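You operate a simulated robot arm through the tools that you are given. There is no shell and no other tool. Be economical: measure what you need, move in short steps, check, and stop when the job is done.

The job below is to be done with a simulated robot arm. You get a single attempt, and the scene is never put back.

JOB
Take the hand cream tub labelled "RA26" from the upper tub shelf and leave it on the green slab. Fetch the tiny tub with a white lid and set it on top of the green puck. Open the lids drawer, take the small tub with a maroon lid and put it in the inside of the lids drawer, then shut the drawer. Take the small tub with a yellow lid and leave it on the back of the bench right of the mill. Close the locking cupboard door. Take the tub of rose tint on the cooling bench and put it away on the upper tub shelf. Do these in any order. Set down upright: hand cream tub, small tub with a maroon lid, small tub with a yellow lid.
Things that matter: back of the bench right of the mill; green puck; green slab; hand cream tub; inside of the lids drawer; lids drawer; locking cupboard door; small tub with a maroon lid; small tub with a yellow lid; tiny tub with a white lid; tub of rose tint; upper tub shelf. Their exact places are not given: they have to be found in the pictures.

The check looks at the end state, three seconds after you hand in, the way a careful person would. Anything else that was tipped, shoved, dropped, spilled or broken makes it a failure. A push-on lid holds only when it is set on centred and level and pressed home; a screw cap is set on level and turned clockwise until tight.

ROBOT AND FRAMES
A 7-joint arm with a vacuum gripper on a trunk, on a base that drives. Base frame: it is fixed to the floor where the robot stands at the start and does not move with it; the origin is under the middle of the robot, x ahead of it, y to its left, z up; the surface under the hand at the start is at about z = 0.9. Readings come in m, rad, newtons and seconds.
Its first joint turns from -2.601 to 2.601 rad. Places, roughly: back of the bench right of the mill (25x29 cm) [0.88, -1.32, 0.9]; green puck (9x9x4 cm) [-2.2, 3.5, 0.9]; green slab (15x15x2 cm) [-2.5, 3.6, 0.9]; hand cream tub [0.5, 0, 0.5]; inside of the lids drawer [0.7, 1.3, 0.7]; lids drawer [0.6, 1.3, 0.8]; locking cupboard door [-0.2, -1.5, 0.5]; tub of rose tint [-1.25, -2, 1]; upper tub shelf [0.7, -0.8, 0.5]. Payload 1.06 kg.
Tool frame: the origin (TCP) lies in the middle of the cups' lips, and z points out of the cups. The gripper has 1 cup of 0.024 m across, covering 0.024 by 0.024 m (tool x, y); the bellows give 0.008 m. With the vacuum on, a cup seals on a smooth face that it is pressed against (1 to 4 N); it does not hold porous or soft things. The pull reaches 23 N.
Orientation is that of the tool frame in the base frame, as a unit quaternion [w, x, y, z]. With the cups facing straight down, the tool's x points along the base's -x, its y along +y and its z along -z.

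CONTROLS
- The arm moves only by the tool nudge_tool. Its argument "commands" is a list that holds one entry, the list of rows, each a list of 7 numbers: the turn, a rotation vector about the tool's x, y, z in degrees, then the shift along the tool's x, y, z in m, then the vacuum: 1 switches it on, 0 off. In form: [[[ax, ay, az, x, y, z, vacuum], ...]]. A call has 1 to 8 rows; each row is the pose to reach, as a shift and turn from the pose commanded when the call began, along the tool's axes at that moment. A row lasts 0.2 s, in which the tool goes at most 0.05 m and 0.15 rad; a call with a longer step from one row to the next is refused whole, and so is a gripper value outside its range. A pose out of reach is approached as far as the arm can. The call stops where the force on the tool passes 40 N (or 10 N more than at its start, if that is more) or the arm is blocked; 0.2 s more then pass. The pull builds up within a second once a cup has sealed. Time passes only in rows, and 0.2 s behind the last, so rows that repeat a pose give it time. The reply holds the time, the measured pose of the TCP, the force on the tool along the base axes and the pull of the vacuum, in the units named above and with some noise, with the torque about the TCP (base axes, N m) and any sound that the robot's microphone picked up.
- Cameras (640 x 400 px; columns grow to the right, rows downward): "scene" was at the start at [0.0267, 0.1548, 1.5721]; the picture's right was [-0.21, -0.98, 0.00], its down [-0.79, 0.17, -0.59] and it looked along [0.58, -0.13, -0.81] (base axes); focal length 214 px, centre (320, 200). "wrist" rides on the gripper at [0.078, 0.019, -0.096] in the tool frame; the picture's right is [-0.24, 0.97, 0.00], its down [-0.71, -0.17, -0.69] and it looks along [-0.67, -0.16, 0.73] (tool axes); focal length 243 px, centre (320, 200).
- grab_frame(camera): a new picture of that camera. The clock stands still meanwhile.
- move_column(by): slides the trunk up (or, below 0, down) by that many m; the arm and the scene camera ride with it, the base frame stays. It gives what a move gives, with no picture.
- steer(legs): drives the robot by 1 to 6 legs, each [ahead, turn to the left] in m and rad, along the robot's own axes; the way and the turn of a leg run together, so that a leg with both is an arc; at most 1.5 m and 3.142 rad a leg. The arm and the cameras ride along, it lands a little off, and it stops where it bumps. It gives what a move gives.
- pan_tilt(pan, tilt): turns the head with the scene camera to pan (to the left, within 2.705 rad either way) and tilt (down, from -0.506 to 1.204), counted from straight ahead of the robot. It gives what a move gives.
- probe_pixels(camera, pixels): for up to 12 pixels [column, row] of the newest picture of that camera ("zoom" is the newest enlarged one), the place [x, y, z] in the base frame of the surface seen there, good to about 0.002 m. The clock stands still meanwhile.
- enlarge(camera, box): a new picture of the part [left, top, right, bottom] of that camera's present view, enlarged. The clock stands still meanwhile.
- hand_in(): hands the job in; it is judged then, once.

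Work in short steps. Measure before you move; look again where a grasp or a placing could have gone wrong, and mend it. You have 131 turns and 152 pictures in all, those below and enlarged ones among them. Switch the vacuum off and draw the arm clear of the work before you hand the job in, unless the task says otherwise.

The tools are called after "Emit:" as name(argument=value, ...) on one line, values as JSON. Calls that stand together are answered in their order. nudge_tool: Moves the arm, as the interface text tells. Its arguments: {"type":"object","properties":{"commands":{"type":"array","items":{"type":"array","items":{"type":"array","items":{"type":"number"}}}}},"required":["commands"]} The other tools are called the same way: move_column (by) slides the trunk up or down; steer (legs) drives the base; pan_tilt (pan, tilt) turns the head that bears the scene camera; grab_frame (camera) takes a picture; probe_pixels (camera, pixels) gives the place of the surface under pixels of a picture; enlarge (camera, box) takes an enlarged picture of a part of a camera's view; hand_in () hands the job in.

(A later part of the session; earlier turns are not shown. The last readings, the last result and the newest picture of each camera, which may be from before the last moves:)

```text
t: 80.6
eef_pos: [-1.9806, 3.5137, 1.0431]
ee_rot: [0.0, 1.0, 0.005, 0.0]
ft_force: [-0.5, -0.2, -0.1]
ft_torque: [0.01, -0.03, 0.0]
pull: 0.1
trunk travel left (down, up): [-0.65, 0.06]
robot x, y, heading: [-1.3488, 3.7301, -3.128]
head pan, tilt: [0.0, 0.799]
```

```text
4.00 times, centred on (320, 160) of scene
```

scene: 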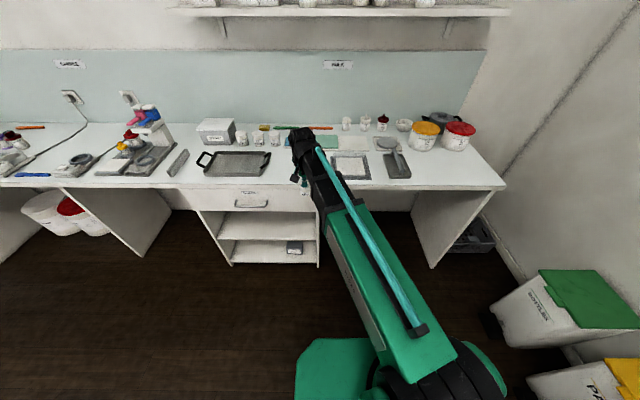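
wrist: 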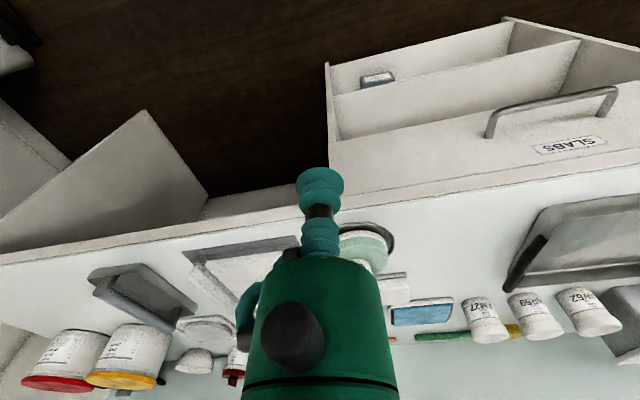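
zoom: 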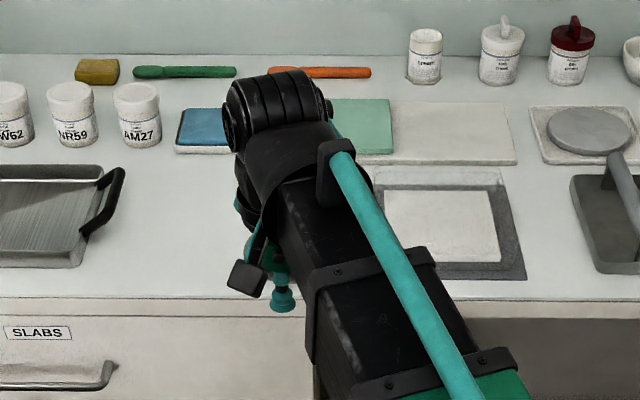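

The wrist hides it. I back off, turn partway and look at the puck on the way out.

Emit:
steer(legs=[[-0.15, 0], [0, 1.777]])

Emit:
pan_tilt(pan=-1.75, tilt=0.6)

Emit:
enlarge(camera="scene", box=[220, 110, 440, 247])

Emit:
steer(legs=[[1.3, 0], [1.3, 0], [1.3, 0], [0, 1.36]])

Emit:
pan_tilt(pan=0.0, tilt=0.65)

Emit:
grab_frame(camera="scene")

```text
t: 86.2
eef_pos: [-0.8561, 3.1535, 1.0428]
ee_rot: [-0.001, 0.625, 0.781, 0.0]
ft_force: [-0.8, -0.3, -0.4]
ft_torque: [0.02, 0.0, 0.01]
pull: 0.1
trunk travel left (down, up): [-0.65, 0.06]
robot x, y, heading: [-1.1979, 3.728, -1.351]
head pan, tilt: [0.0, 0.799]
```

```text
t: 88.0
eef_pos: [-0.8558, 3.1508, 1.0437]
ee_rot: [0.0, 0.626, 0.78, 0.0]
ft_force: [0.0, 0.2, 0.4]
ft_torque: [0.0, 0.01, -0.03]
pull: 0.0
trunk travel left (down, up): [-0.65, 0.06]
robot x, y, heading: [-1.1953, 3.7249, -1.347]
head pan, tilt: [-1.751, 0.6]
```

```text
2.91 times, centred on (330, 178) of scene
```

zoom: 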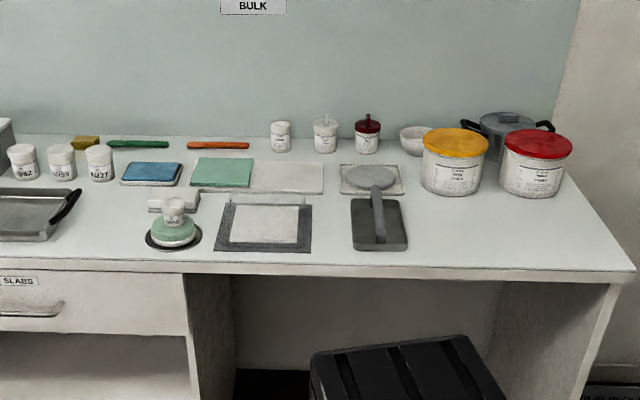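

```text
t: 110.0
eef_pos: [0.2593, 0.1087, 1.0432]
ee_rot: [0.0, 0.021, 1.0, 0.0]
ft_force: [0.3, 0.6, 0.6]
ft_torque: [0.0, 0.04, 0.0]
pull: 0.0
trunk travel left (down, up): [-0.65, 0.06]
robot x, y, heading: [-0.3786, -0.0707, -0.037]
head pan, tilt: [-1.751, 0.6]
```

```text
t: 111.8
eef_pos: [0.2593, 0.1085, 1.0436]
ee_rot: [0.0, 0.02, 1.0, 0.0]
ft_force: [0.3, -0.2, -0.4]
ft_torque: [0.0, -0.01, -0.02]
pull: 0.1
trunk travel left (down, up): [-0.65, 0.06]
robot x, y, heading: [-0.3847, -0.0679, -0.04]
head pan, tilt: [0.0, 0.649]
```

```text
113 pictures are left
```

scene: 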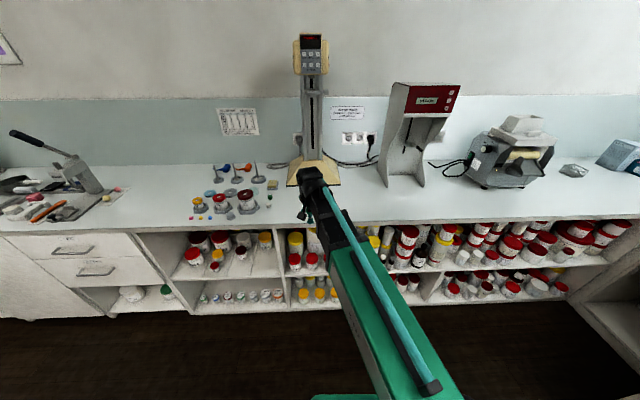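

The white tub stands on the puck. I'm well aligned with RA26; I lower the trunk.

Emit:
move_column(by=-0.4)

Emit:
move_column(by=-0.04)

Emit:
grab_frame(camera="wrist")

Emit:
enlarge(camera="wrist", box=[320, 150, 560, 300])

```text
t: 115.6
eef_pos: [0.2596, 0.1086, 0.6429]
ee_rot: [0.001, 0.02, 1.0, 0.0]
ft_force: [0.5, -0.2, 0.5]
ft_torque: [-0.01, 0.02, 0.02]
pull: 0.0
trunk travel left (down, up): [-0.25, 0.46]
robot x, y, heading: [-0.384, -0.0702, -0.043]
head pan, tilt: [0.0, 0.649]
```

```text
t: 116.5
eef_pos: [0.259, 0.1094, 0.6021]
ee_rot: [0.0, 0.02, 1.0, 0.0]
ft_force: [0.6, 0.6, -0.1]
ft_torque: [0.01, 0.03, 0.01]
pull: 0.0
trunk travel left (down, up): [-0.21, 0.5]
robot x, y, heading: [-0.3815, -0.0728, -0.041]
head pan, tilt: [0.0, 0.649]
```

```text
112 pictures are left
```

wrist: 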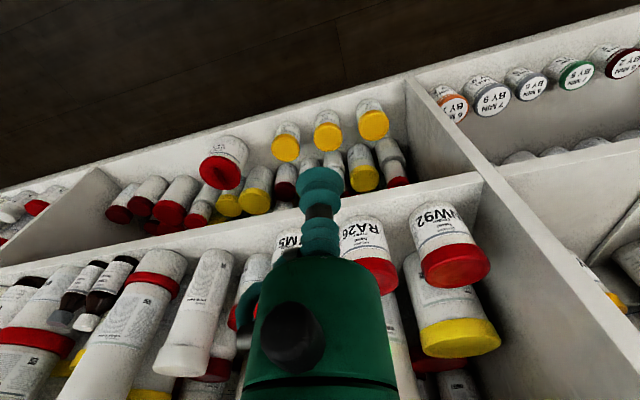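

```text
2.67 times, centred on (440, 225) of wrist
```

zoom: 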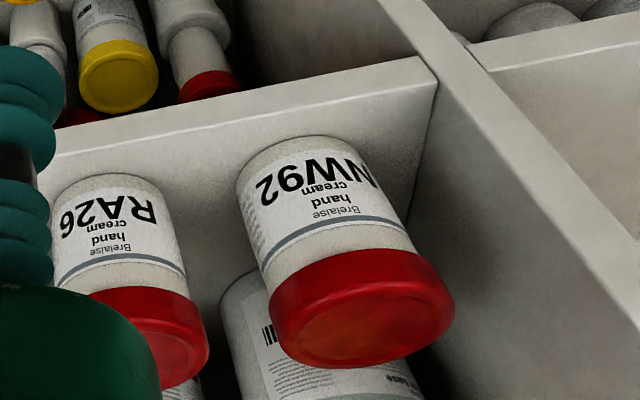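

RA26's lid centre is about [0.474, 0.1125, 0.548]. I move above it.

Emit:
nudge_tool(commands=[[[0, 0, 0, -0.045, 0.0024, 0, 0], [0, 0, 0, -0.09, 0.0048, 0, 0], [0, 0, 0, -0.135, 0.007, 0, 0], [0, 0, 0, -0.18, 0.0095, 0, 0], [0, 0, 0, -0.215, 0.0116, 0, 0], [0, 0, 0, -0.215, 0.0116, 0.02, 0], [0, 0, 0, -0.215, 0.0116, 0.02, 0]]])

Emit:
grab_frame(camera="wrist")

```text
t: 118.0
eef_pos: [0.4738, 0.1138, 0.5859]
ee_rot: [0.0, 0.02, 1.0, 0.0]
ft_force: [0.3, 0.1, 0.6]
ft_torque: [0.0, 0.0, 0.02]
pull: 0.0
trunk travel left (down, up): [-0.21, 0.5]
robot x, y, heading: [-0.3819, -0.0738, -0.041]
head pan, tilt: [0.0, 0.649]
```

```text
110 pictures are left
```

wrist: 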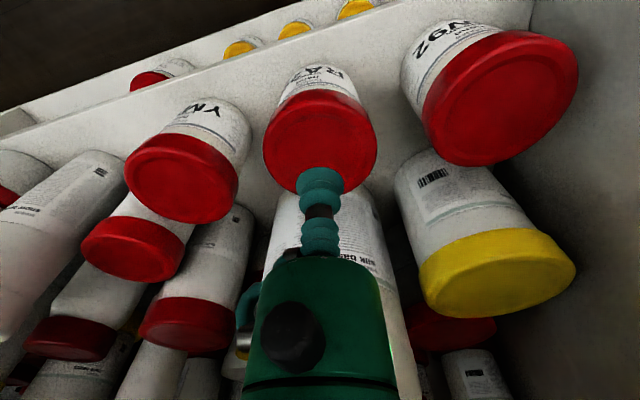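

The axis hits the lid near its middle (320,146 vs lid centre ~320,142). I go down and seal.

Emit:
nudge_tool(commands=[[[0, 0, 0, 0, 0, 0.02, 1], [0, 0, 0, 0, 0, 0.032, 1], [0, 0, 0, 0, 0, 0.036, 1], [0, 0, 0, 0, 0, 0.039, 1], [0, 0, 0, 0, 0, 0.041, 1], [0, 0, 0, 0, 0, 0.041, 1], [0, 0, 0, 0, 0, 0.041, 1]]])

```text
t: 119.7
eef_pos: [0.4745, 0.1131, 0.5428]
ee_rot: [0.001, 0.019, 1.0, 0.0]
ft_force: [-5.1, 0.9, 15.5]
ft_torque: [-0.02, -0.04, -0.03]
pull: 22.4
trunk travel left (down, up): [-0.21, 0.5]
robot x, y, heading: [-0.3823, -0.0735, -0.044]
head pan, tilt: [0.0, 0.649]
```

Sealed. I lift 3 cm and withdraw straight out.

Emit:
nudge_tool(commands=[[[0, 0, 0, 0, 0, -0.015, 1], [0, 0, 0, 0, 0, -0.03, 1], [0, 0, 0, 0.04, -0.001, -0.03, 1], [0, 0, 0, 0.08, -0.003, -0.03, 1], [0, 0, 0, 0.12, -0.005, -0.03, 1], [0, 0, 0, 0.16, -0.006, -0.03, 1], [0, 0, 0, 0.2, -0.008, -0.03, 1], [0, 0, 0, 0.2, -0.008, -0.03, 1]]])

Emit:
grab_frame(camera="wrist")

```text
t: 121.5
eef_pos: [0.274, 0.1115, 0.5709]
ee_rot: [-0.001, 0.019, 1.0, -0.001]
ft_force: [0.8, -0.2, -2.4]
ft_torque: [-0.02, 0.0, -0.01]
pull: 22.9
trunk travel left (down, up): [-0.21, 0.5]
robot x, y, heading: [-0.3837, -0.071, -0.04]
head pan, tilt: [0.0, 0.649]
```

```text
109 pictures are left
```

wrist: 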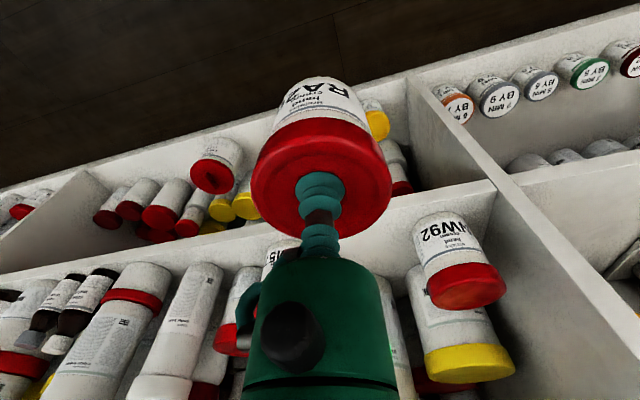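

RA26 is held. I back away, raise, and drive to the far bench for the green slab.

Emit:
steer(legs=[[-0.2, 0]])

Emit:
move_column(by=0.4)

Emit:
move_column(by=0.1)

Emit:
steer(legs=[[0, 1.768], [1.32, 0], [1.32, 0], [1.32, 0], [0, 1.41]])

Emit:
nudge_tool(commands=[[[0, 0, 0, 0, 0, -0.03, 1], [0, 0, 0, 0, 0, -0.05, 1], [0, 0, 0, 0, 0, -0.05, 1]]])

Emit:
pan_tilt(pan=0.2, tilt=0.65)

Emit:
grab_frame(camera="scene")

```text
t: 123.0
eef_pos: [0.0721, 0.1216, 0.5694]
ee_rot: [-0.001, 0.018, 1.0, 0.0]
ft_force: [1.1, 0.0, -2.7]
ft_torque: [-0.02, -0.01, 0.0]
pull: 22.8
trunk travel left (down, up): [-0.21, 0.5]
robot x, y, heading: [-0.5868, -0.0631, -0.038]
head pan, tilt: [0.0, 0.649]
```

```text
t: 126.9
eef_pos: [0.0727, 0.1216, 0.9696]
ee_rot: [0.0, 0.018, 1.0, -0.001]
ft_force: [0.7, 0.8, -2.1]
ft_torque: [0.03, 0.01, -0.03]
pull: 22.8
trunk travel left (down, up): [-0.61, 0.1]
robot x, y, heading: [-0.586, -0.0607, -0.039]
head pan, tilt: [0.0, 0.649]
```

```text
t: 128.2
eef_pos: [0.0728, 0.1214, 1.0692]
ee_rot: [-0.001, 0.018, 1.0, 0.0]
ft_force: [0.5, -0.5, -2.6]
ft_torque: [0.0, 0.0, 0.02]
pull: 22.8
trunk travel left (down, up): [-0.71, 0.0]
robot x, y, heading: [-0.5838, -0.0663, -0.035]
head pan, tilt: [0.0, 0.649]
```

```text
t: 155.0
eef_pos: [-1.9353, 3.572, 1.0696]
ee_rot: [0.0, 1.0, 0.027, 0.0]
ft_force: [0.0, 0.2, -1.7]
ft_torque: [-0.03, -0.02, -0.01]
pull: 23.0
trunk travel left (down, up): [-0.71, 0.0]
robot x, y, heading: [-1.2967, 3.8133, -3.093]
head pan, tilt: [0.0, 0.649]
```

```text
t: 155.8
eef_pos: [-1.9349, 3.5746, 1.1204]
ee_rot: [-0.001, 1.0, 0.026, 0.0]
ft_force: [0.2, 0.1, -1.8]
ft_torque: [0.0, -0.01, 0.01]
pull: 22.8
trunk travel left (down, up): [-0.71, 0.0]
robot x, y, heading: [-1.3014, 3.8134, -3.096]
head pan, tilt: [0.0, 0.649]
```

```text
t: 156.5
eef_pos: [-1.9358, 3.575, 1.1195]
ee_rot: [0.0, 1.0, 0.026, 0.0]
ft_force: [-0.1, 0.4, -1.6]
ft_torque: [-0.01, -0.02, -0.03]
pull: 22.5
trunk travel left (down, up): [-0.71, 0.0]
robot x, y, heading: [-1.2971, 3.8179, -3.091]
head pan, tilt: [0.201, 0.649]
```

```text
108 pictures are left
```

scene: 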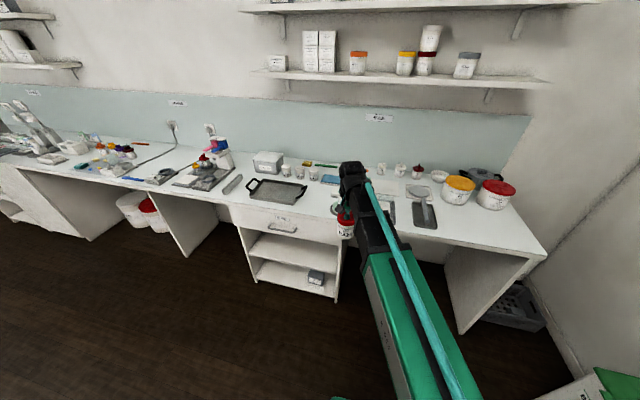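

I drive 0.35 m closer; the tub bottom (1.03) stays over the white tub (0.987).

Emit:
steer(legs=[[0.35, 0]])

Emit:
grab_frame(camera="wrist")

```text
t: 158.8
eef_pos: [-2.2831, 3.5549, 1.121]
ee_rot: [0.0, 1.0, 0.027, 0.0]
ft_force: [0.9, -0.4, -2.9]
ft_torque: [-0.02, -0.05, -0.01]
pull: 23.0
trunk travel left (down, up): [-0.71, 0.0]
robot x, y, heading: [-1.6407, 3.7946, -3.092]
head pan, tilt: [0.201, 0.649]
```

```text
107 pictures are left
```

wrist: 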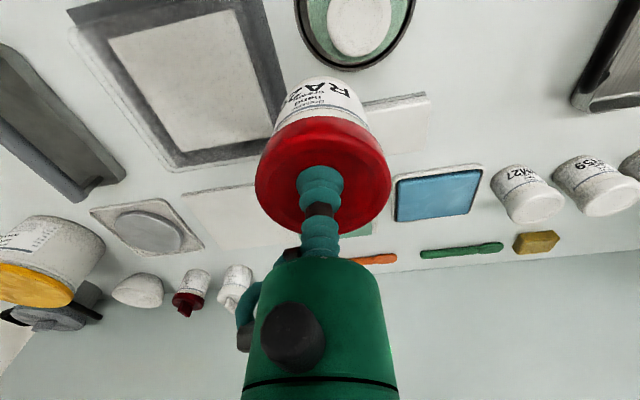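

I move over the slab centre [-2.503, 3.58].

Emit:
nudge_tool(commands=[[[0, 0, 0, -0.04, -0.006, 0, 1], [0, 0, 0, -0.08, -0.013, 0, 1], [0, 0, 0, -0.12, -0.02, 0, 1], [0, 0, 0, -0.16, -0.027, 0, 1], [0, 0, 0, -0.2, -0.034, 0.01, 1], [0, 0, 0, -0.2187, -0.0369, 0.04, 1], [0, 0, 0, -0.2187, -0.0369, 0.08, 1], [0, 0, 0, -0.2187, -0.0369, 0.08, 1]]])

Emit:
grab_frame(camera="wrist")

```text
t: 160.6
eef_pos: [-2.5017, 3.5798, 1.0401]
ee_rot: [0.0, 1.0, 0.026, -0.001]
ft_force: [-0.5, 0.1, -2.8]
ft_torque: [-0.01, -0.01, 0.03]
pull: 22.7
trunk travel left (down, up): [-0.71, 0.0]
robot x, y, heading: [-1.6435, 3.799, -3.088]
head pan, tilt: [0.201, 0.649]
```

```text
106 pictures are left
```

wrist: 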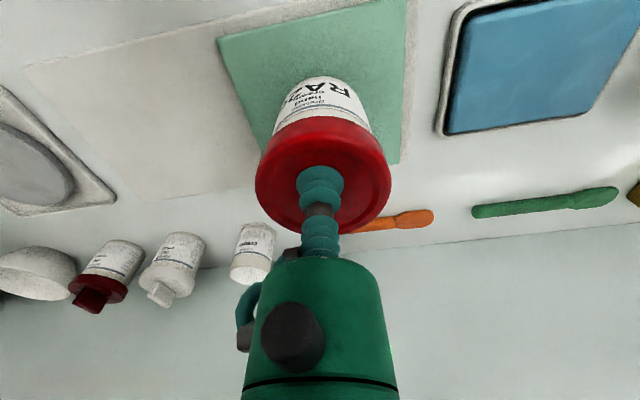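

Over the slab. I lower to light contact (expected near z = 1.010).

Emit:
nudge_tool(commands=[[[0, 0, 0, 0, 0, 0.015, 1], [0, 0, 0, 0, 0, 0.025, 1], [0, 0, 0, 0, 0, 0.028, 1], [0, 0, 0, 0, 0, 0.03, 1], [0, 0, 0, 0, 0, 0.032, 1], [0, 0, 0, 0, 0, 0.032, 1]]])

```text
t: 162.0
eef_pos: [-2.502, 3.5803, 1.0092]
ee_rot: [0.0, 1.0, 0.028, 0.0]
ft_force: [-5.1, -1.5, 18.7]
ft_torque: [-0.01, 0.01, -0.03]
pull: 23.2
trunk travel left (down, up): [-0.71, 0.0]
robot x, y, heading: [-1.6441, 3.7999, -3.09]
head pan, tilt: [0.201, 0.649]
```

Firm contact. I release, rise and withdraw along the approach.

Emit:
nudge_tool(commands=[[[0, 0, 0, 0, 0, -0.002, 0], [0, 0, 0, 0, 0, -0.002, 0], [0, 0, 0, 0, 0, -0.002, 0], [0, 0, 0, 0, 0, -0.003, 0], [0, 0, 0, 0, 0, -0.01, 0], [0, 0, 0, 0, 0, -0.05, 0], [0, 0, 0, 0, 0, -0.09, 0], [0, 0, 0, 0, 0, -0.1, 0]]])

Emit:
nudge_tool(commands=[[[0, 0, 0, 0.045, 0.007, 0, 0], [0, 0, 0, 0.09, 0.014, 0, 0], [0, 0, 0, 0.135, 0.02, 0, 0], [0, 0, 0, 0.18, 0.027, 0, 0], [0, 0, 0, 0.2187, 0.0369, 0, 0]]])

Emit:
steer(legs=[[-0.42, 0], [0, 1.7]])

Emit:
pan_tilt(pan=-1.7, tilt=0.6)

Emit:
enlarge(camera="scene", box=[220, 110, 440, 247])

```text
t: 163.8
eef_pos: [-2.5024, 3.5807, 1.1088]
ee_rot: [0.0, 1.0, 0.026, 0.001]
ft_force: [0.6, 0.0, -0.8]
ft_torque: [0.02, 0.01, -0.01]
pull: 0.1
trunk travel left (down, up): [-0.71, 0.0]
robot x, y, heading: [-1.6449, 3.7985, -3.092]
head pan, tilt: [0.201, 0.649]
```

```text
t: 165.0
eef_pos: [-2.2814, 3.5538, 1.1109]
ee_rot: [0.0, 1.0, 0.027, 0.0]
ft_force: [-0.6, 0.2, 0.0]
ft_torque: [0.0, -0.02, 0.01]
pull: 0.0
trunk travel left (down, up): [-0.71, 0.0]
robot x, y, heading: [-1.6443, 3.7985, -3.089]
head pan, tilt: [0.201, 0.649]
```

```text
t: 171.6
eef_pos: [-0.9154, 3.2092, 1.109]
ee_rot: [0.001, 0.647, 0.763, 0.001]
ft_force: [0.1, -0.8, 0.3]
ft_torque: [-0.01, 0.0, -0.02]
pull: 0.2
trunk travel left (down, up): [-0.71, 0.0]
robot x, y, heading: [-1.229, 3.8156, -1.402]
head pan, tilt: [0.201, 0.649]
```

```text
t: 173.5
eef_pos: [-0.9168, 3.21, 1.1095]
ee_rot: [0.0, 0.646, 0.763, 0.0]
ft_force: [-0.9, 0.2, 0.0]
ft_torque: [0.01, -0.03, 0.0]
pull: 0.0
trunk travel left (down, up): [-0.71, 0.0]
robot x, y, heading: [-1.2282, 3.8174, -1.409]
head pan, tilt: [-1.7, 0.6]
```

```text
2.91 times, centred on (330, 178) of scene
```

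zoom: 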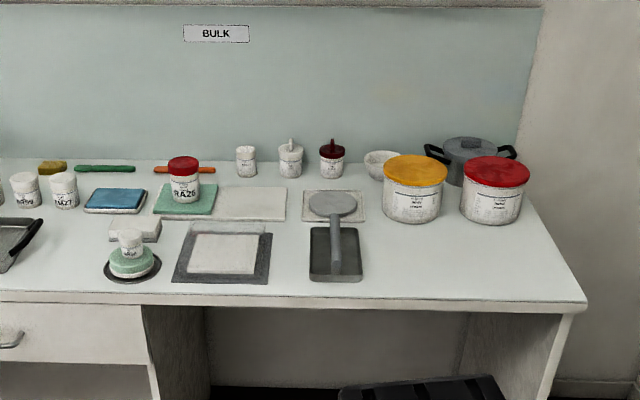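

Both stand well. Next the lids drawer: I drive in front of it, heading along +x.

Emit:
steer(legs=[[0, 0.08], [1.02, 0], [1.02, 0], [1.02, 0], [0, 1.33]])

Emit:
move_column(by=-0.3)

Emit:
pan_tilt(pan=0.5, tilt=0.6)

Emit:
grab_frame(camera="scene")

```text
t: 192.2
eef_pos: [0.1611, 1.0677, 1.1087]
ee_rot: [0.0, 0.008, 1.0, 0.0]
ft_force: [-0.4, 1.0, 1.5]
ft_torque: [0.04, 0.02, -0.02]
pull: 0.1
trunk travel left (down, up): [-0.71, 0.0]
robot x, y, heading: [-0.4956, 0.8693, -0.017]
head pan, tilt: [-1.7, 0.6]
```

```text
t: 195.2
eef_pos: [0.1625, 1.0676, 0.8098]
ee_rot: [0.0, 0.008, 1.0, 0.0]
ft_force: [0.1, 0.8, 0.2]
ft_torque: [-0.01, -0.01, 0.02]
pull: 0.0
trunk travel left (down, up): [-0.41, 0.3]
robot x, y, heading: [-0.4908, 0.8652, -0.015]
head pan, tilt: [-1.7, 0.6]
```

```text
t: 197.2
eef_pos: [0.1615, 1.0665, 0.8097]
ee_rot: [0.001, 0.007, 1.0, 0.0]
ft_force: [0.6, 0.3, 0.0]
ft_torque: [-0.01, 0.0, 0.0]
pull: 0.1
trunk travel left (down, up): [-0.41, 0.3]
robot x, y, heading: [-0.4941, 0.8685, -0.014]
head pan, tilt: [0.499, 0.6]
```

```text
104 pictures are left
```

scene: 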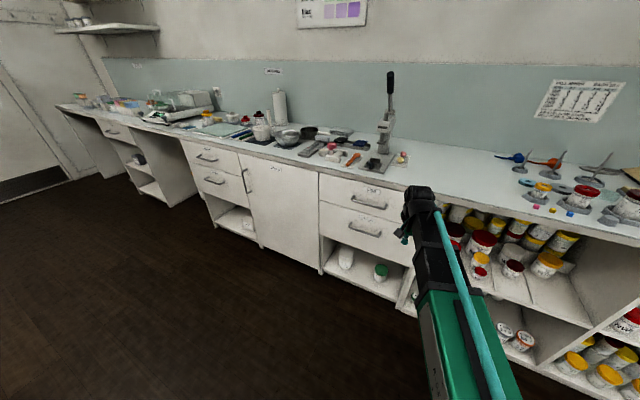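

I measure the drawer front and handle.

Emit:
enlarge(camera="scene", box=[310, 165, 422, 235])

Emit:
probe_pixels(camera="scene", pixels=[[352, 198], [387, 206], [370, 204], [398, 205], [398, 222], [330, 180], [395, 195], [360, 215]])

```text
5.71 times, centred on (366, 200) of scene
```

zoom: 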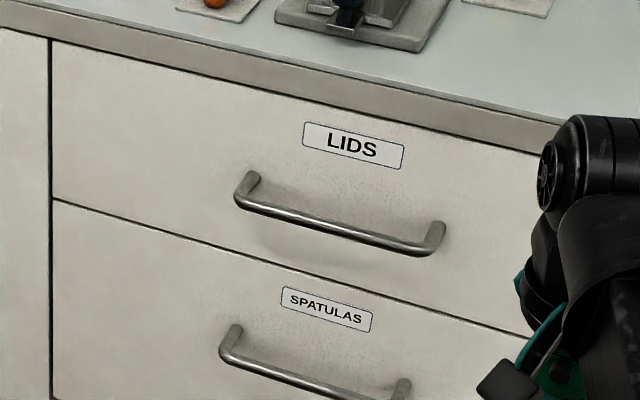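

```text
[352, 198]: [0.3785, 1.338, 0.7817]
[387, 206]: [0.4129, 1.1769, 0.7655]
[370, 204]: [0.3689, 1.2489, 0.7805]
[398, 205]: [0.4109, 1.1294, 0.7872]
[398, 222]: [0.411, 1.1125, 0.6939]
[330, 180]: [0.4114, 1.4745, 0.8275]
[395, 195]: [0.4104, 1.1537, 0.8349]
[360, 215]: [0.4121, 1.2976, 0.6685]
```

I pitch the tool up toward horizontal (about tool y) while moving forward to in front of the drawer face at y 1.09, z 0.765.

Emit:
nudge_tool(commands=[[[0, -8.5, 0, -0.015, 0.003, 0.005, 0], [0, -17, 0, -0.03, 0.006, 0.01, 0], [0, -25.5, 0, -0.045, 0.009, 0.015, 0], [0, -34, 0, -0.06, 0.012, 0.02, 0], [0, -42.5, 0, -0.075, 0.015, 0.025, 0], [0, -51, 0, -0.09, 0.019, 0.03, 0], [0, -59.5, 0, -0.105, 0.022, 0.035, 0], [0, -68, 0, -0.12, 0.0257, 0.045, 0]]])

Emit:
nudge_tool(commands=[[[0, -7.3, 0, 0, 0, 0, 0], [0, -14.6, 0, 0, 0, 0, 0], [0, -22, 0, 0, 0, 0, 0], [0, -22, 0, 0, 0, 0, 0]]])

Emit:
enlarge(camera="scene", box=[300, 140, 500, 265])

Emit:
grab_frame(camera="wrist")

```text
t: 199.0
eef_pos: [0.2822, 1.0909, 0.7644]
ee_rot: [0.56, 0.005, 0.828, -0.003]
ft_force: [-0.1, -0.5, 0.4]
ft_torque: [0.0, -0.02, -0.01]
pull: 0.1
trunk travel left (down, up): [-0.41, 0.3]
robot x, y, heading: [-0.4949, 0.8687, -0.02]
head pan, tilt: [0.499, 0.6]
```

```text
t: 200.0
eef_pos: [0.2816, 1.0905, 0.7639]
ee_rot: [0.707, 0.006, 0.707, -0.006]
ft_force: [-0.5, 0.2, 0.4]
ft_torque: [-0.03, 0.01, 0.03]
pull: 0.1
trunk travel left (down, up): [-0.41, 0.3]
robot x, y, heading: [-0.488, 0.8677, -0.017]
head pan, tilt: [0.499, 0.6]
```

```text
3.20 times, centred on (400, 202) of scene
```

zoom: 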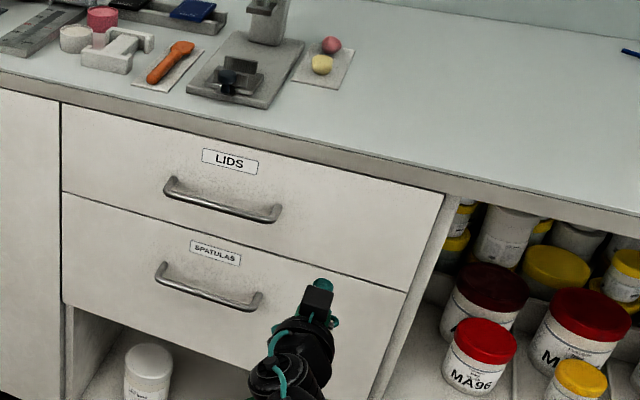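

```text
101 pictures are left
```

wrist: 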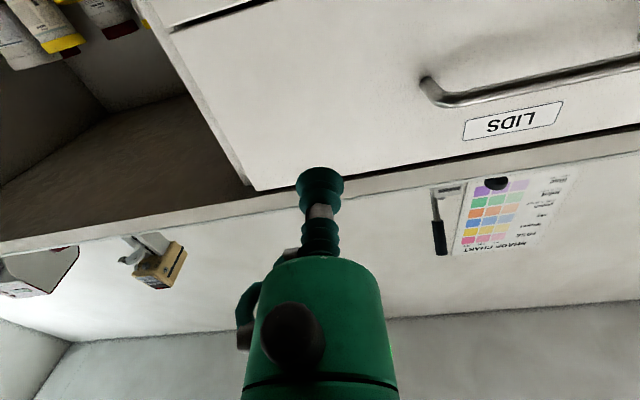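

Tool is horizontal facing the drawer. I advance to the face and seal.

Emit:
nudge_tool(commands=[[[0, 0, 0, 0, 0, 0.04, 0], [0, 0, 0, 0, 0, 0.08, 0], [0, 0, 0, 0, 0, 0.11, 1], [0, 0, 0, 0, 0, 0.122, 1], [0, 0, 0, 0, 0, 0.127, 1], [0, 0, 0, 0, 0, 0.131, 1], [0, 0, 0, 0, 0, 0.133, 1], [0, 0, 0, 0, 0, 0.133, 1]]])

```text
t: 201.8
eef_pos: [0.4137, 1.088, 0.7633]
ee_rot: [0.707, 0.006, 0.707, -0.006]
ft_force: [-17.4, -4.9, -11.9]
ft_torque: [-0.14, -0.08, 0.16]
pull: 22.3
trunk travel left (down, up): [-0.41, 0.3]
robot x, y, heading: [-0.4934, 0.8635, -0.018]
head pan, tilt: [0.499, 0.6]
```

Sealed. I pull back slowly to open it.

Emit:
nudge_tool(commands=[[[0, 0, 0, 0, 0, -0.005, 1], [0, 0, 0, 0, 0, -0.015, 1], [0, 0, 0, 0, 0, -0.03, 1], [0, 0, 0, 0, 0, -0.05, 1], [0, 0, 0, 0, 0, -0.07, 1], [0, 0, 0, 0, 0, -0.09, 1], [0, 0, 0, 0, 0, -0.11, 1], [0, 0, 0, 0, 0, -0.13, 1]]])

Emit:
enlarge(camera="scene", box=[300, 140, 500, 265])

```text
t: 203.6
eef_pos: [0.2841, 1.0913, 0.7662]
ee_rot: [0.707, 0.006, 0.707, -0.006]
ft_force: [-0.7, -9.7, -2.5]
ft_torque: [-0.03, -0.07, 0.18]
pull: 22.5
trunk travel left (down, up): [-0.41, 0.3]
robot x, y, heading: [-0.4919, 0.8679, -0.017]
head pan, tilt: [0.499, 0.6]
```

```text
3.20 times, centred on (400, 202) of scene
```

zoom: 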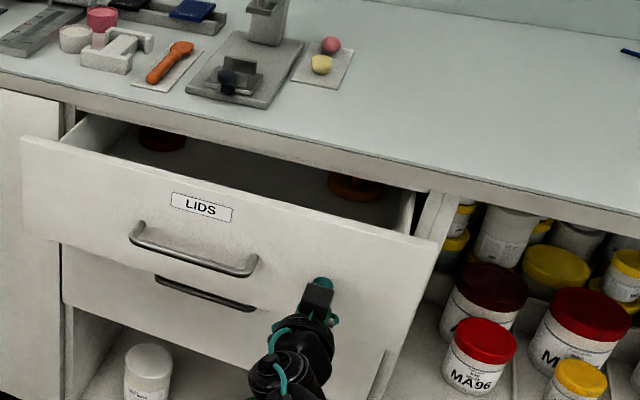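

The drawer slides. I pull another 0.12 m.

Emit:
nudge_tool(commands=[[[0, 0, 0, 0, -0.002, -0.015, 1], [0, 0, 0, 0, -0.003, -0.03, 1], [0, 0, 0, 0, -0.003, -0.045, 1], [0, 0, 0, 0, -0.003, -0.06, 1], [0, 0, 0, 0, -0.004, -0.075, 1], [0, 0, 0, 0, -0.004, -0.09, 1], [0, 0, 0, 0, -0.004, -0.105, 1], [0, 0, 0, 0, -0.004, -0.12, 1]]])

Emit:
enlarge(camera="scene", box=[260, 140, 500, 290])

```text
t: 205.4
eef_pos: [0.1632, 1.0869, 0.7647]
ee_rot: [0.708, 0.006, 0.706, -0.006]
ft_force: [-0.8, -1.3, 3.2]
ft_torque: [-0.24, 0.01, 0.0]
pull: 23.2
trunk travel left (down, up): [-0.41, 0.3]
robot x, y, heading: [-0.4914, 0.8689, -0.018]
head pan, tilt: [0.499, 0.6]
```

```text
2.67 times, centred on (380, 215) of scene
```

zoom: 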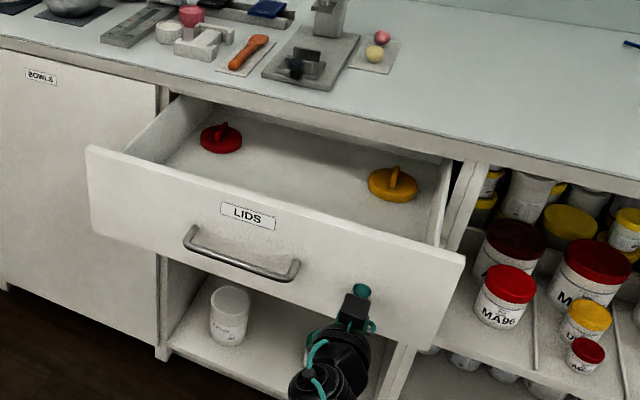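

The drawer is open with free space between the two lids. I measure the inside, and then release and draw back.

Emit:
probe_pixels(camera="zoom", pixels=[[290, 170], [270, 190], [310, 195], [220, 138], [390, 190], [250, 195], [125, 150], [460, 250], [320, 208], [275, 140], [420, 215], [300, 185]])

Emit:
nudge_tool(commands=[[[0, 0, 0, 0, 0, 0, 0], [0, 0, 0, 0, 0, 0, 0], [0, 0, 0, 0, 0, 0, 0], [0, 0, 0, 0, 0, -0.02, 0], [0, 0, 0, 0, 0, -0.04, 0]]])

```text
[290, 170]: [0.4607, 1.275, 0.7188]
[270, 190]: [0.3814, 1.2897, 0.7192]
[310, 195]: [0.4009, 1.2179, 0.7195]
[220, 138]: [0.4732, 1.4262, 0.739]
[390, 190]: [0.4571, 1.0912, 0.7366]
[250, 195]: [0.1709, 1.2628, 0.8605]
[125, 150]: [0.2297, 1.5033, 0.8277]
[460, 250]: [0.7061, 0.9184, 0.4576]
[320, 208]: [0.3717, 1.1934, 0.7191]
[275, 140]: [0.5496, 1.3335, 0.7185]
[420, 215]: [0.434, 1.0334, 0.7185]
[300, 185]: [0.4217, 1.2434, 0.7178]
```

```text
t: 206.6
eef_pos: [0.1487, 1.1006, 0.7562]
ee_rot: [0.707, 0.006, 0.707, -0.006]
ft_force: [0.4, -0.8, -0.5]
ft_torque: [-0.02, 0.0, 0.02]
pull: 0.1
out of reach, approached as far as the arm can: row 4, 5
trunk travel left (down, up): [-0.41, 0.3]
robot x, y, heading: [-0.4922, 0.8663, -0.012]
head pan, tilt: [0.499, 0.6]
```

I back away and return the tool to vertical.

Emit:
steer(legs=[[-0.3, 0]])

Emit:
nudge_tool(commands=[[[0, 8.5, 0, 0, 0, 0.005, 0], [0, 17, 0, 0, 0, 0.01, 0], [0, 25.5, 0, 0, 0, 0.01, 0], [0, 34, 0, 0, 0, 0.01, 0], [0, 42.5, 0, 0, 0, 0.01, 0], [0, 51, 0, 0, 0, 0.01, 0], [0, 59.5, 0, 0, 0, 0.01, 0], [0, 68, 0, 0, 0, 0.01, 0]]])

Emit:
nudge_tool(commands=[[[0, 7.3, 0, 0, 0, 0, 0], [0, 14.6, 0, 0, 0, 0, 0], [0, 22, 0, 0, 0, 0, 0], [0, 22, 0, 0, 0, 0, 0]]])

```text
t: 208.7
eef_pos: [-0.1541, 1.1034, 0.7564]
ee_rot: [0.707, 0.007, 0.707, -0.007]
ft_force: [-0.3, 0.1, 0.3]
ft_torque: [-0.01, 0.0, 0.01]
pull: 0.0
trunk travel left (down, up): [-0.41, 0.3]
robot x, y, heading: [-0.7992, 0.8748, -0.016]
head pan, tilt: [0.499, 0.6]
```

```text
t: 210.5
eef_pos: [-0.1444, 1.1031, 0.7557]
ee_rot: [0.189, 0.01, 0.982, -0.003]
ft_force: [0.1, -0.5, -1.1]
ft_torque: [0.0, -0.02, -0.01]
pull: 0.1
trunk travel left (down, up): [-0.41, 0.3]
robot x, y, heading: [-0.7939, 0.873, -0.021]
head pan, tilt: [0.499, 0.6]
```

```text
t: 211.5
eef_pos: [-0.1452, 1.1037, 0.7561]
ee_rot: [-0.001, 0.01, 1.0, 0.0]
ft_force: [0.1, -0.3, -0.3]
ft_torque: [0.02, 0.03, -0.01]
pull: 0.0
trunk travel left (down, up): [-0.41, 0.3]
robot x, y, heading: [-0.7974, 0.8715, -0.021]
head pan, tilt: [0.499, 0.6]
```

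I drive to face the maroon tub's bay.

Emit:
steer(legs=[[0, -0.917], [0.67, 0], [0, 0.937]])

Emit:
move_column(by=-0.16)

Emit:
grab_frame(camera="wrist")

Emit:
pan_tilt(pan=0.5, tilt=0.6)

Emit:
grab_frame(camera="scene")

```text
t: 220.0
eef_pos: [0.2578, 0.5791, 0.7569]
ee_rot: [-0.001, -0.009, 1.0, 0.0]
ft_force: [-0.1, 0.0, 0.0]
ft_torque: [0.0, -0.02, 0.01]
pull: 0.0
trunk travel left (down, up): [-0.41, 0.3]
robot x, y, heading: [-0.3824, 0.3242, 0.017]
head pan, tilt: [0.499, 0.6]
```

```text
t: 221.9
eef_pos: [0.2579, 0.5799, 0.5963]
ee_rot: [0.001, -0.009, 1.0, 0.0]
ft_force: [-0.2, 0.0, -0.6]
ft_torque: [-0.02, 0.0, 0.0]
pull: 0.1
trunk travel left (down, up): [-0.25, 0.46]
robot x, y, heading: [-0.384, 0.3265, 0.018]
head pan, tilt: [0.499, 0.6]
```

```text
98 pictures are left
```

wrist: 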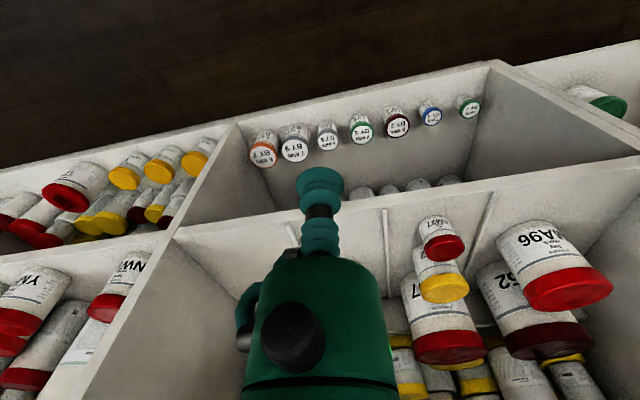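

```text
t: 222.5
eef_pos: [0.2582, 0.5786, 0.5966]
ee_rot: [0.0, -0.009, 1.0, 0.0]
ft_force: [0.2, 0.3, 0.6]
ft_torque: [0.0, -0.01, -0.01]
pull: 0.0
trunk travel left (down, up): [-0.25, 0.46]
robot x, y, heading: [-0.3833, 0.3263, 0.02]
head pan, tilt: [0.499, 0.6]
```

```text
97 pictures are left
```

scene: 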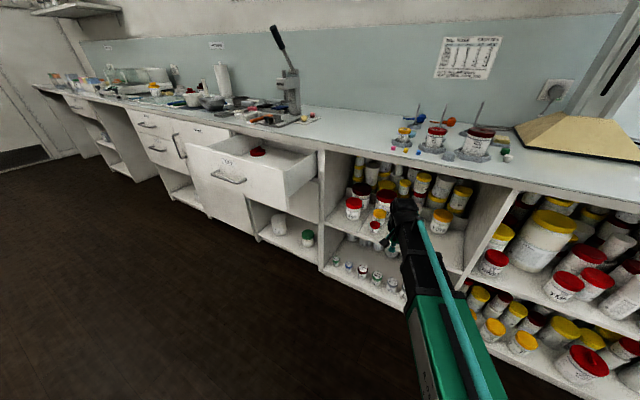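

The maroon tub is hidden; I shift the tool right to see it.

Emit:
nudge_tool(commands=[[[0, 0, 0, 0, -0.045, 0, 0], [0, 0, 0, 0, -0.09, 0, 0], [0, 0, 0, -0.04, -0.09, 0, 0], [0, 0, 0, -0.08, -0.09, 0, 0], [0, 0, 0, -0.08, -0.09, 0, 0]]])

Emit:
enlarge(camera="wrist", box=[300, 150, 540, 300])

```text
t: 223.7
eef_pos: [0.3399, 0.4874, 0.5956]
ee_rot: [0.001, -0.01, 1.0, -0.001]
ft_force: [-0.6, 0.1, -0.2]
ft_torque: [-0.01, -0.03, -0.03]
pull: 0.1
trunk travel left (down, up): [-0.25, 0.46]
robot x, y, heading: [-0.3883, 0.3244, 0.02]
head pan, tilt: [0.499, 0.6]
```

```text
2.67 times, centred on (420, 225) of wrist
```

zoom: 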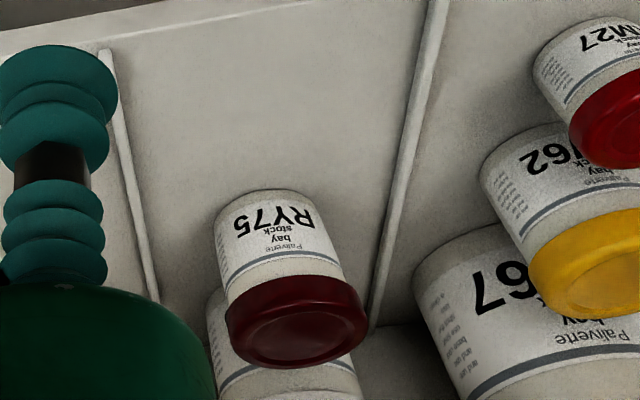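

Maroon tub RY75 is clear at zoom (298,335). I probe its lid.

Emit:
probe_pixels(camera="zoom", pixels=[[298, 335], [235, 335], [362, 325], [295, 312], [300, 360], [290, 300], [300, 366], [600, 260], [545, 275], [600, 305]])

```text
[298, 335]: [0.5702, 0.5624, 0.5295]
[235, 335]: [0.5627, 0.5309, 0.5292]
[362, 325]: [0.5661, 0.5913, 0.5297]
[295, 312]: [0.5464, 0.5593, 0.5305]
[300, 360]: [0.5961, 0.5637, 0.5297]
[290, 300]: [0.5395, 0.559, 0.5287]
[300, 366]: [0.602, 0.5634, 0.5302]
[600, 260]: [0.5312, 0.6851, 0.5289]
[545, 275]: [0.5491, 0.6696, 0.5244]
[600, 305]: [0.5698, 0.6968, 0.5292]
```

Lid centre [0.570, 0.561, 0.5297]. I move above it and check.

Emit:
nudge_tool(commands=[[[0, 0, 0, -0.03, 0.035, 0, 0], [0, 0, 0, -0.06, 0.0692, 0, 0], [0, 0, 0, -0.105, 0.0692, 0, 0], [0, 0, 0, -0.15, 0.0692, 0, 0], [0, 0, 0, -0.19, 0.0692, 0, 0], [0, 0, 0, -0.2314, 0.0692, 0, 0], [0, 0, 0, -0.2314, 0.0692, 0.02, 0], [0, 0, 0, -0.2314, 0.0692, 0.03, 0]]])

Emit:
grab_frame(camera="wrist")

```text
t: 225.5
eef_pos: [0.5724, 0.5656, 0.5661]
ee_rot: [0.0, -0.009, 1.0, 0.0]
ft_force: [-0.5, -0.7, 0.0]
ft_torque: [-0.01, 0.05, 0.01]
pull: 0.0
trunk travel left (down, up): [-0.25, 0.46]
robot x, y, heading: [-0.3838, 0.3239, 0.024]
head pan, tilt: [0.499, 0.6]
```

```text
95 pictures are left
```

wrist: 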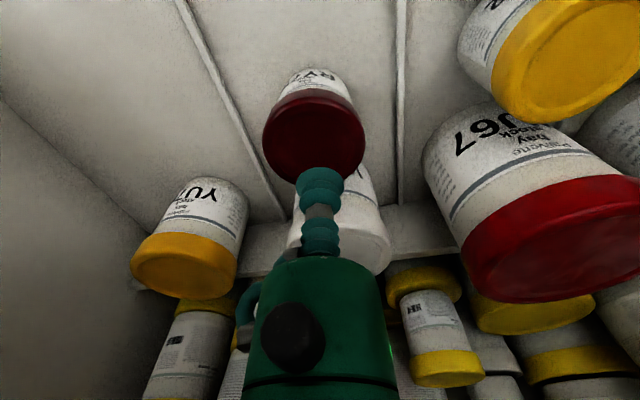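

I check the height of the white tub behind before going down.

Emit:
probe_pixels(camera="wrist", pixels=[[360, 240], [350, 260], [375, 255], [365, 215], [313, 140], [440, 290], [475, 270]])

```text
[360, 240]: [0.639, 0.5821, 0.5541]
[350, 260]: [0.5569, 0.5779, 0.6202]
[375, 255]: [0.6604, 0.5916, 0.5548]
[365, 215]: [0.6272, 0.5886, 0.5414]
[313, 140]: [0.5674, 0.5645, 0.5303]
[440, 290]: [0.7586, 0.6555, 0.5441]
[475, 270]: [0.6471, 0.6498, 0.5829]
```

Clear (0.555). I go down and seal.

Emit:
nudge_tool(commands=[[[0, 0, 0, 0.003, -0.002, 0.02, 1], [0, 0, 0, 0.003, -0.002, 0.03, 1], [0, 0, 0, 0.003, -0.002, 0.034, 1], [0, 0, 0, 0.003, -0.002, 0.037, 1], [0, 0, 0, 0.003, -0.002, 0.039, 1], [0, 0, 0, 0.003, -0.002, 0.039, 1], [0, 0, 0, 0.003, -0.002, 0.039, 1]]])

```text
t: 227.1
eef_pos: [0.5668, 0.562, 0.5277]
ee_rot: [0.001, -0.01, 1.0, 0.0]
ft_force: [1.5, 0.9, 7.4]
ft_torque: [-0.03, -0.02, 0.03]
pull: 23.1
trunk travel left (down, up): [-0.25, 0.46]
robot x, y, heading: [-0.3822, 0.3249, 0.017]
head pan, tilt: [0.499, 0.6]
```

Sealed. I lift and withdraw.

Emit:
nudge_tool(commands=[[[0, 0, 0, 0, 0, -0.015, 1], [0, 0, 0, 0, 0, -0.03, 1], [0, 0, 0, 0.045, 0, -0.03, 1], [0, 0, 0, 0.09, 0, -0.03, 1], [0, 0, 0, 0.135, 0, -0.03, 1], [0, 0, 0, 0.18, 0, -0.03, 1], [0, 0, 0, 0.225, 0, -0.03, 1], [0, 0, 0, 0.27, 0, -0.03, 1]]])

Emit:
grab_frame(camera="wrist")

```text
t: 228.9
eef_pos: [0.2949, 0.5579, 0.5556]
ee_rot: [0.0, -0.009, 1.0, 0.0]
ft_force: [-0.3, -0.8, -1.3]
ft_torque: [0.04, 0.02, 0.0]
pull: 22.9
trunk travel left (down, up): [-0.25, 0.46]
robot x, y, heading: [-0.3813, 0.3233, 0.018]
head pan, tilt: [0.499, 0.6]
```

```text
94 pictures are left
```

wrist: 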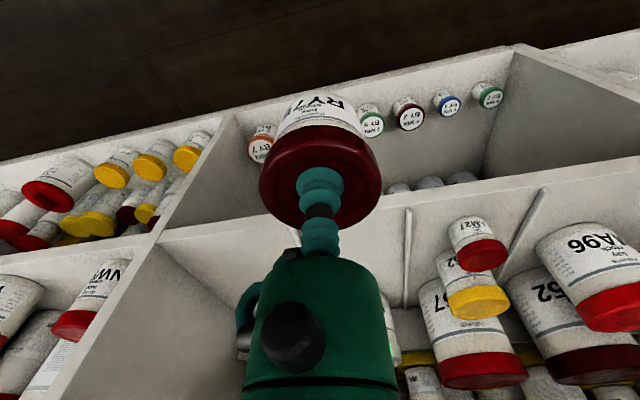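

Held. I back off, raise, and shift over to the drawer.

Emit:
steer(legs=[[-0.25, 0]])

Emit:
move_column(by=0.4)

Emit:
move_column(by=0.04)

Emit:
steer(legs=[[0, 1.553], [0.71, 0], [0, -1.57], [0.1, 0]])

Emit:
pan_tilt(pan=0.6, tilt=0.7)

Emit:
grab_frame(camera="scene")

Emit:
grab_frame(camera="wrist")

```text
t: 230.7
eef_pos: [0.0463, 0.5553, 0.5565]
ee_rot: [0.0, -0.011, 1.0, 0.001]
ft_force: [-0.5, 0.4, -0.7]
ft_torque: [0.02, 0.0, 0.0]
pull: 23.4
trunk travel left (down, up): [-0.25, 0.46]
robot x, y, heading: [-0.6307, 0.3197, 0.023]
head pan, tilt: [0.499, 0.6]
```

```text
t: 234.5
eef_pos: [0.046, 0.5558, 0.9573]
ee_rot: [-0.001, -0.011, 1.0, 0.001]
ft_force: [0.9, -0.3, -1.5]
ft_torque: [0.01, 0.03, -0.02]
pull: 23.3
trunk travel left (down, up): [-0.65, 0.06]
robot x, y, heading: [-0.6329, 0.3195, 0.022]
head pan, tilt: [0.499, 0.6]
```

```text
t: 235.3
eef_pos: [0.0461, 0.5555, 0.9966]
ee_rot: [-0.001, -0.011, 1.0, 0.0]
ft_force: [0.9, 0.5, -1.3]
ft_torque: [0.0, 0.0, 0.03]
pull: 23.0
trunk travel left (down, up): [-0.69, 0.02]
robot x, y, heading: [-0.6321, 0.3199, 0.024]
head pan, tilt: [0.499, 0.6]
```

```text
t: 247.7
eef_pos: [0.1638, 1.2265, 0.9959]
ee_rot: [0.0, 0.022, 1.0, -0.001]
ft_force: [0.1, 0.8, -1.6]
ft_torque: [0.03, 0.05, -0.04]
pull: 23.2
trunk travel left (down, up): [-0.69, 0.02]
robot x, y, heading: [-0.5297, 1.0334, -0.041]
head pan, tilt: [0.499, 0.6]
```

```text
t: 248.4
eef_pos: [0.1645, 1.2277, 0.9973]
ee_rot: [0.0, 0.022, 1.0, 0.0]
ft_force: [0.4, -0.1, -1.1]
ft_torque: [-0.04, 0.01, 0.01]
pull: 23.0
trunk travel left (down, up): [-0.69, 0.02]
robot x, y, heading: [-0.5274, 1.0357, -0.044]
head pan, tilt: [0.6, 0.7]
```

```text
93 pictures are left
```

scene: 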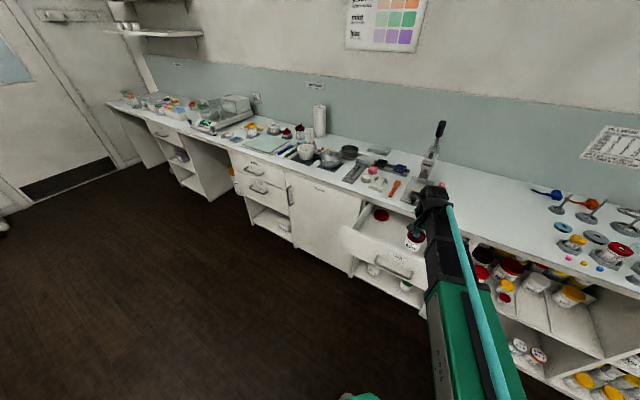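

```text
92 pictures are left
```

wrist: 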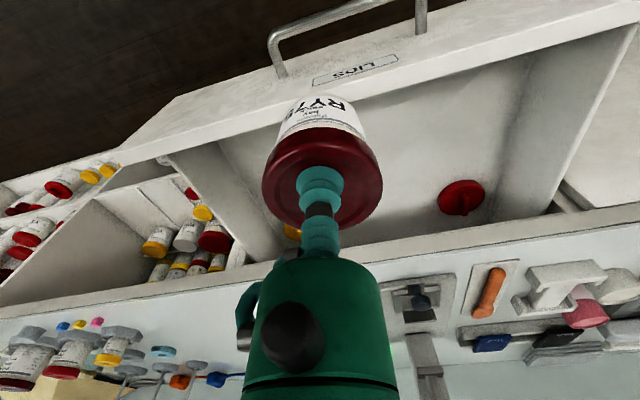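

I move over the drawer's free space then lower by trunk.

Emit:
nudge_tool(commands=[[[0, 0, 0, -0.04, 0.016, 0, 1], [0, 0, 0, -0.08, 0.032, 0, 1], [0, 0, 0, -0.118, 0.0473, 0, 1], [0, 0, 0, -0.118, 0.0473, 0, 1]]])

Emit:
move_column(by=-0.15)

Emit:
grab_frame(camera="wrist")

Emit:
enlarge(camera="scene", box=[310, 150, 500, 270])

```text
t: 249.4
eef_pos: [0.2841, 1.2687, 0.996]
ee_rot: [0.0, 0.022, 1.0, -0.001]
ft_force: [-0.7, -1.1, -1.5]
ft_torque: [-0.03, -0.01, 0.04]
pull: 22.9
trunk travel left (down, up): [-0.69, 0.02]
robot x, y, heading: [-0.5287, 1.0365, -0.041]
head pan, tilt: [0.6, 0.7]
```

```text
t: 251.1
eef_pos: [0.2828, 1.2686, 0.8468]
ee_rot: [0.0, 0.022, 1.0, 0.0]
ft_force: [-0.7, 0.9, -1.2]
ft_torque: [0.0, -0.04, 0.0]
pull: 23.2
trunk travel left (down, up): [-0.54, 0.17]
robot x, y, heading: [-0.5339, 1.0383, -0.043]
head pan, tilt: [0.6, 0.7]
```

```text
91 pictures are left
```

wrist: 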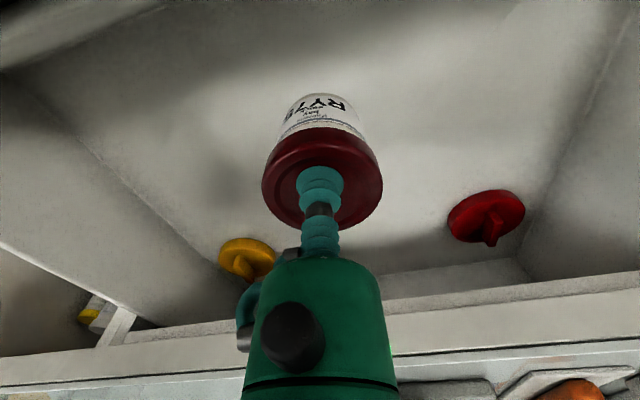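

```text
3.33 times, centred on (405, 210) of scene
```

zoom: 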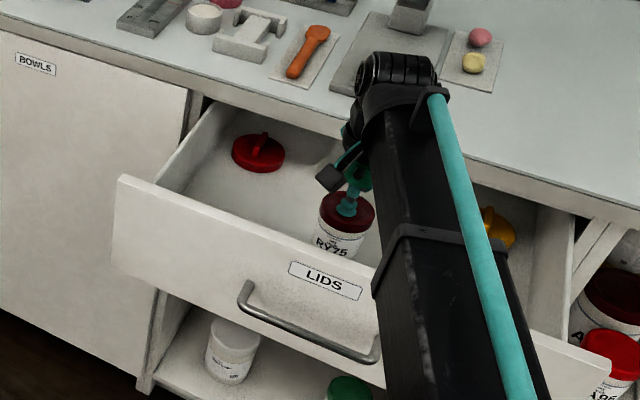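

Clear on all sides. I lower to contact (expected z about 0.795).

Emit:
nudge_tool(commands=[[[0, 0, 0, 0, 0, 0.02, 1], [0, 0, 0, 0, 0, 0.04, 1], [0, 0, 0, 0, 0, 0.047, 1], [0, 0, 0, 0, 0, 0.05, 1], [0, 0, 0, 0, 0, 0.052, 1], [0, 0, 0, 0, 0, 0.053, 1], [0, 0, 0, 0, 0, 0.053, 1]]])

```text
t: 252.7
eef_pos: [0.2821, 1.2685, 0.7943]
ee_rot: [0.0, 0.022, 1.0, 0.001]
ft_force: [0.4, -2.5, 10.8]
ft_torque: [0.01, -0.05, 0.01]
pull: 22.8
trunk travel left (down, up): [-0.54, 0.17]
robot x, y, heading: [-0.5313, 1.0393, -0.048]
head pan, tilt: [0.6, 0.7]
```

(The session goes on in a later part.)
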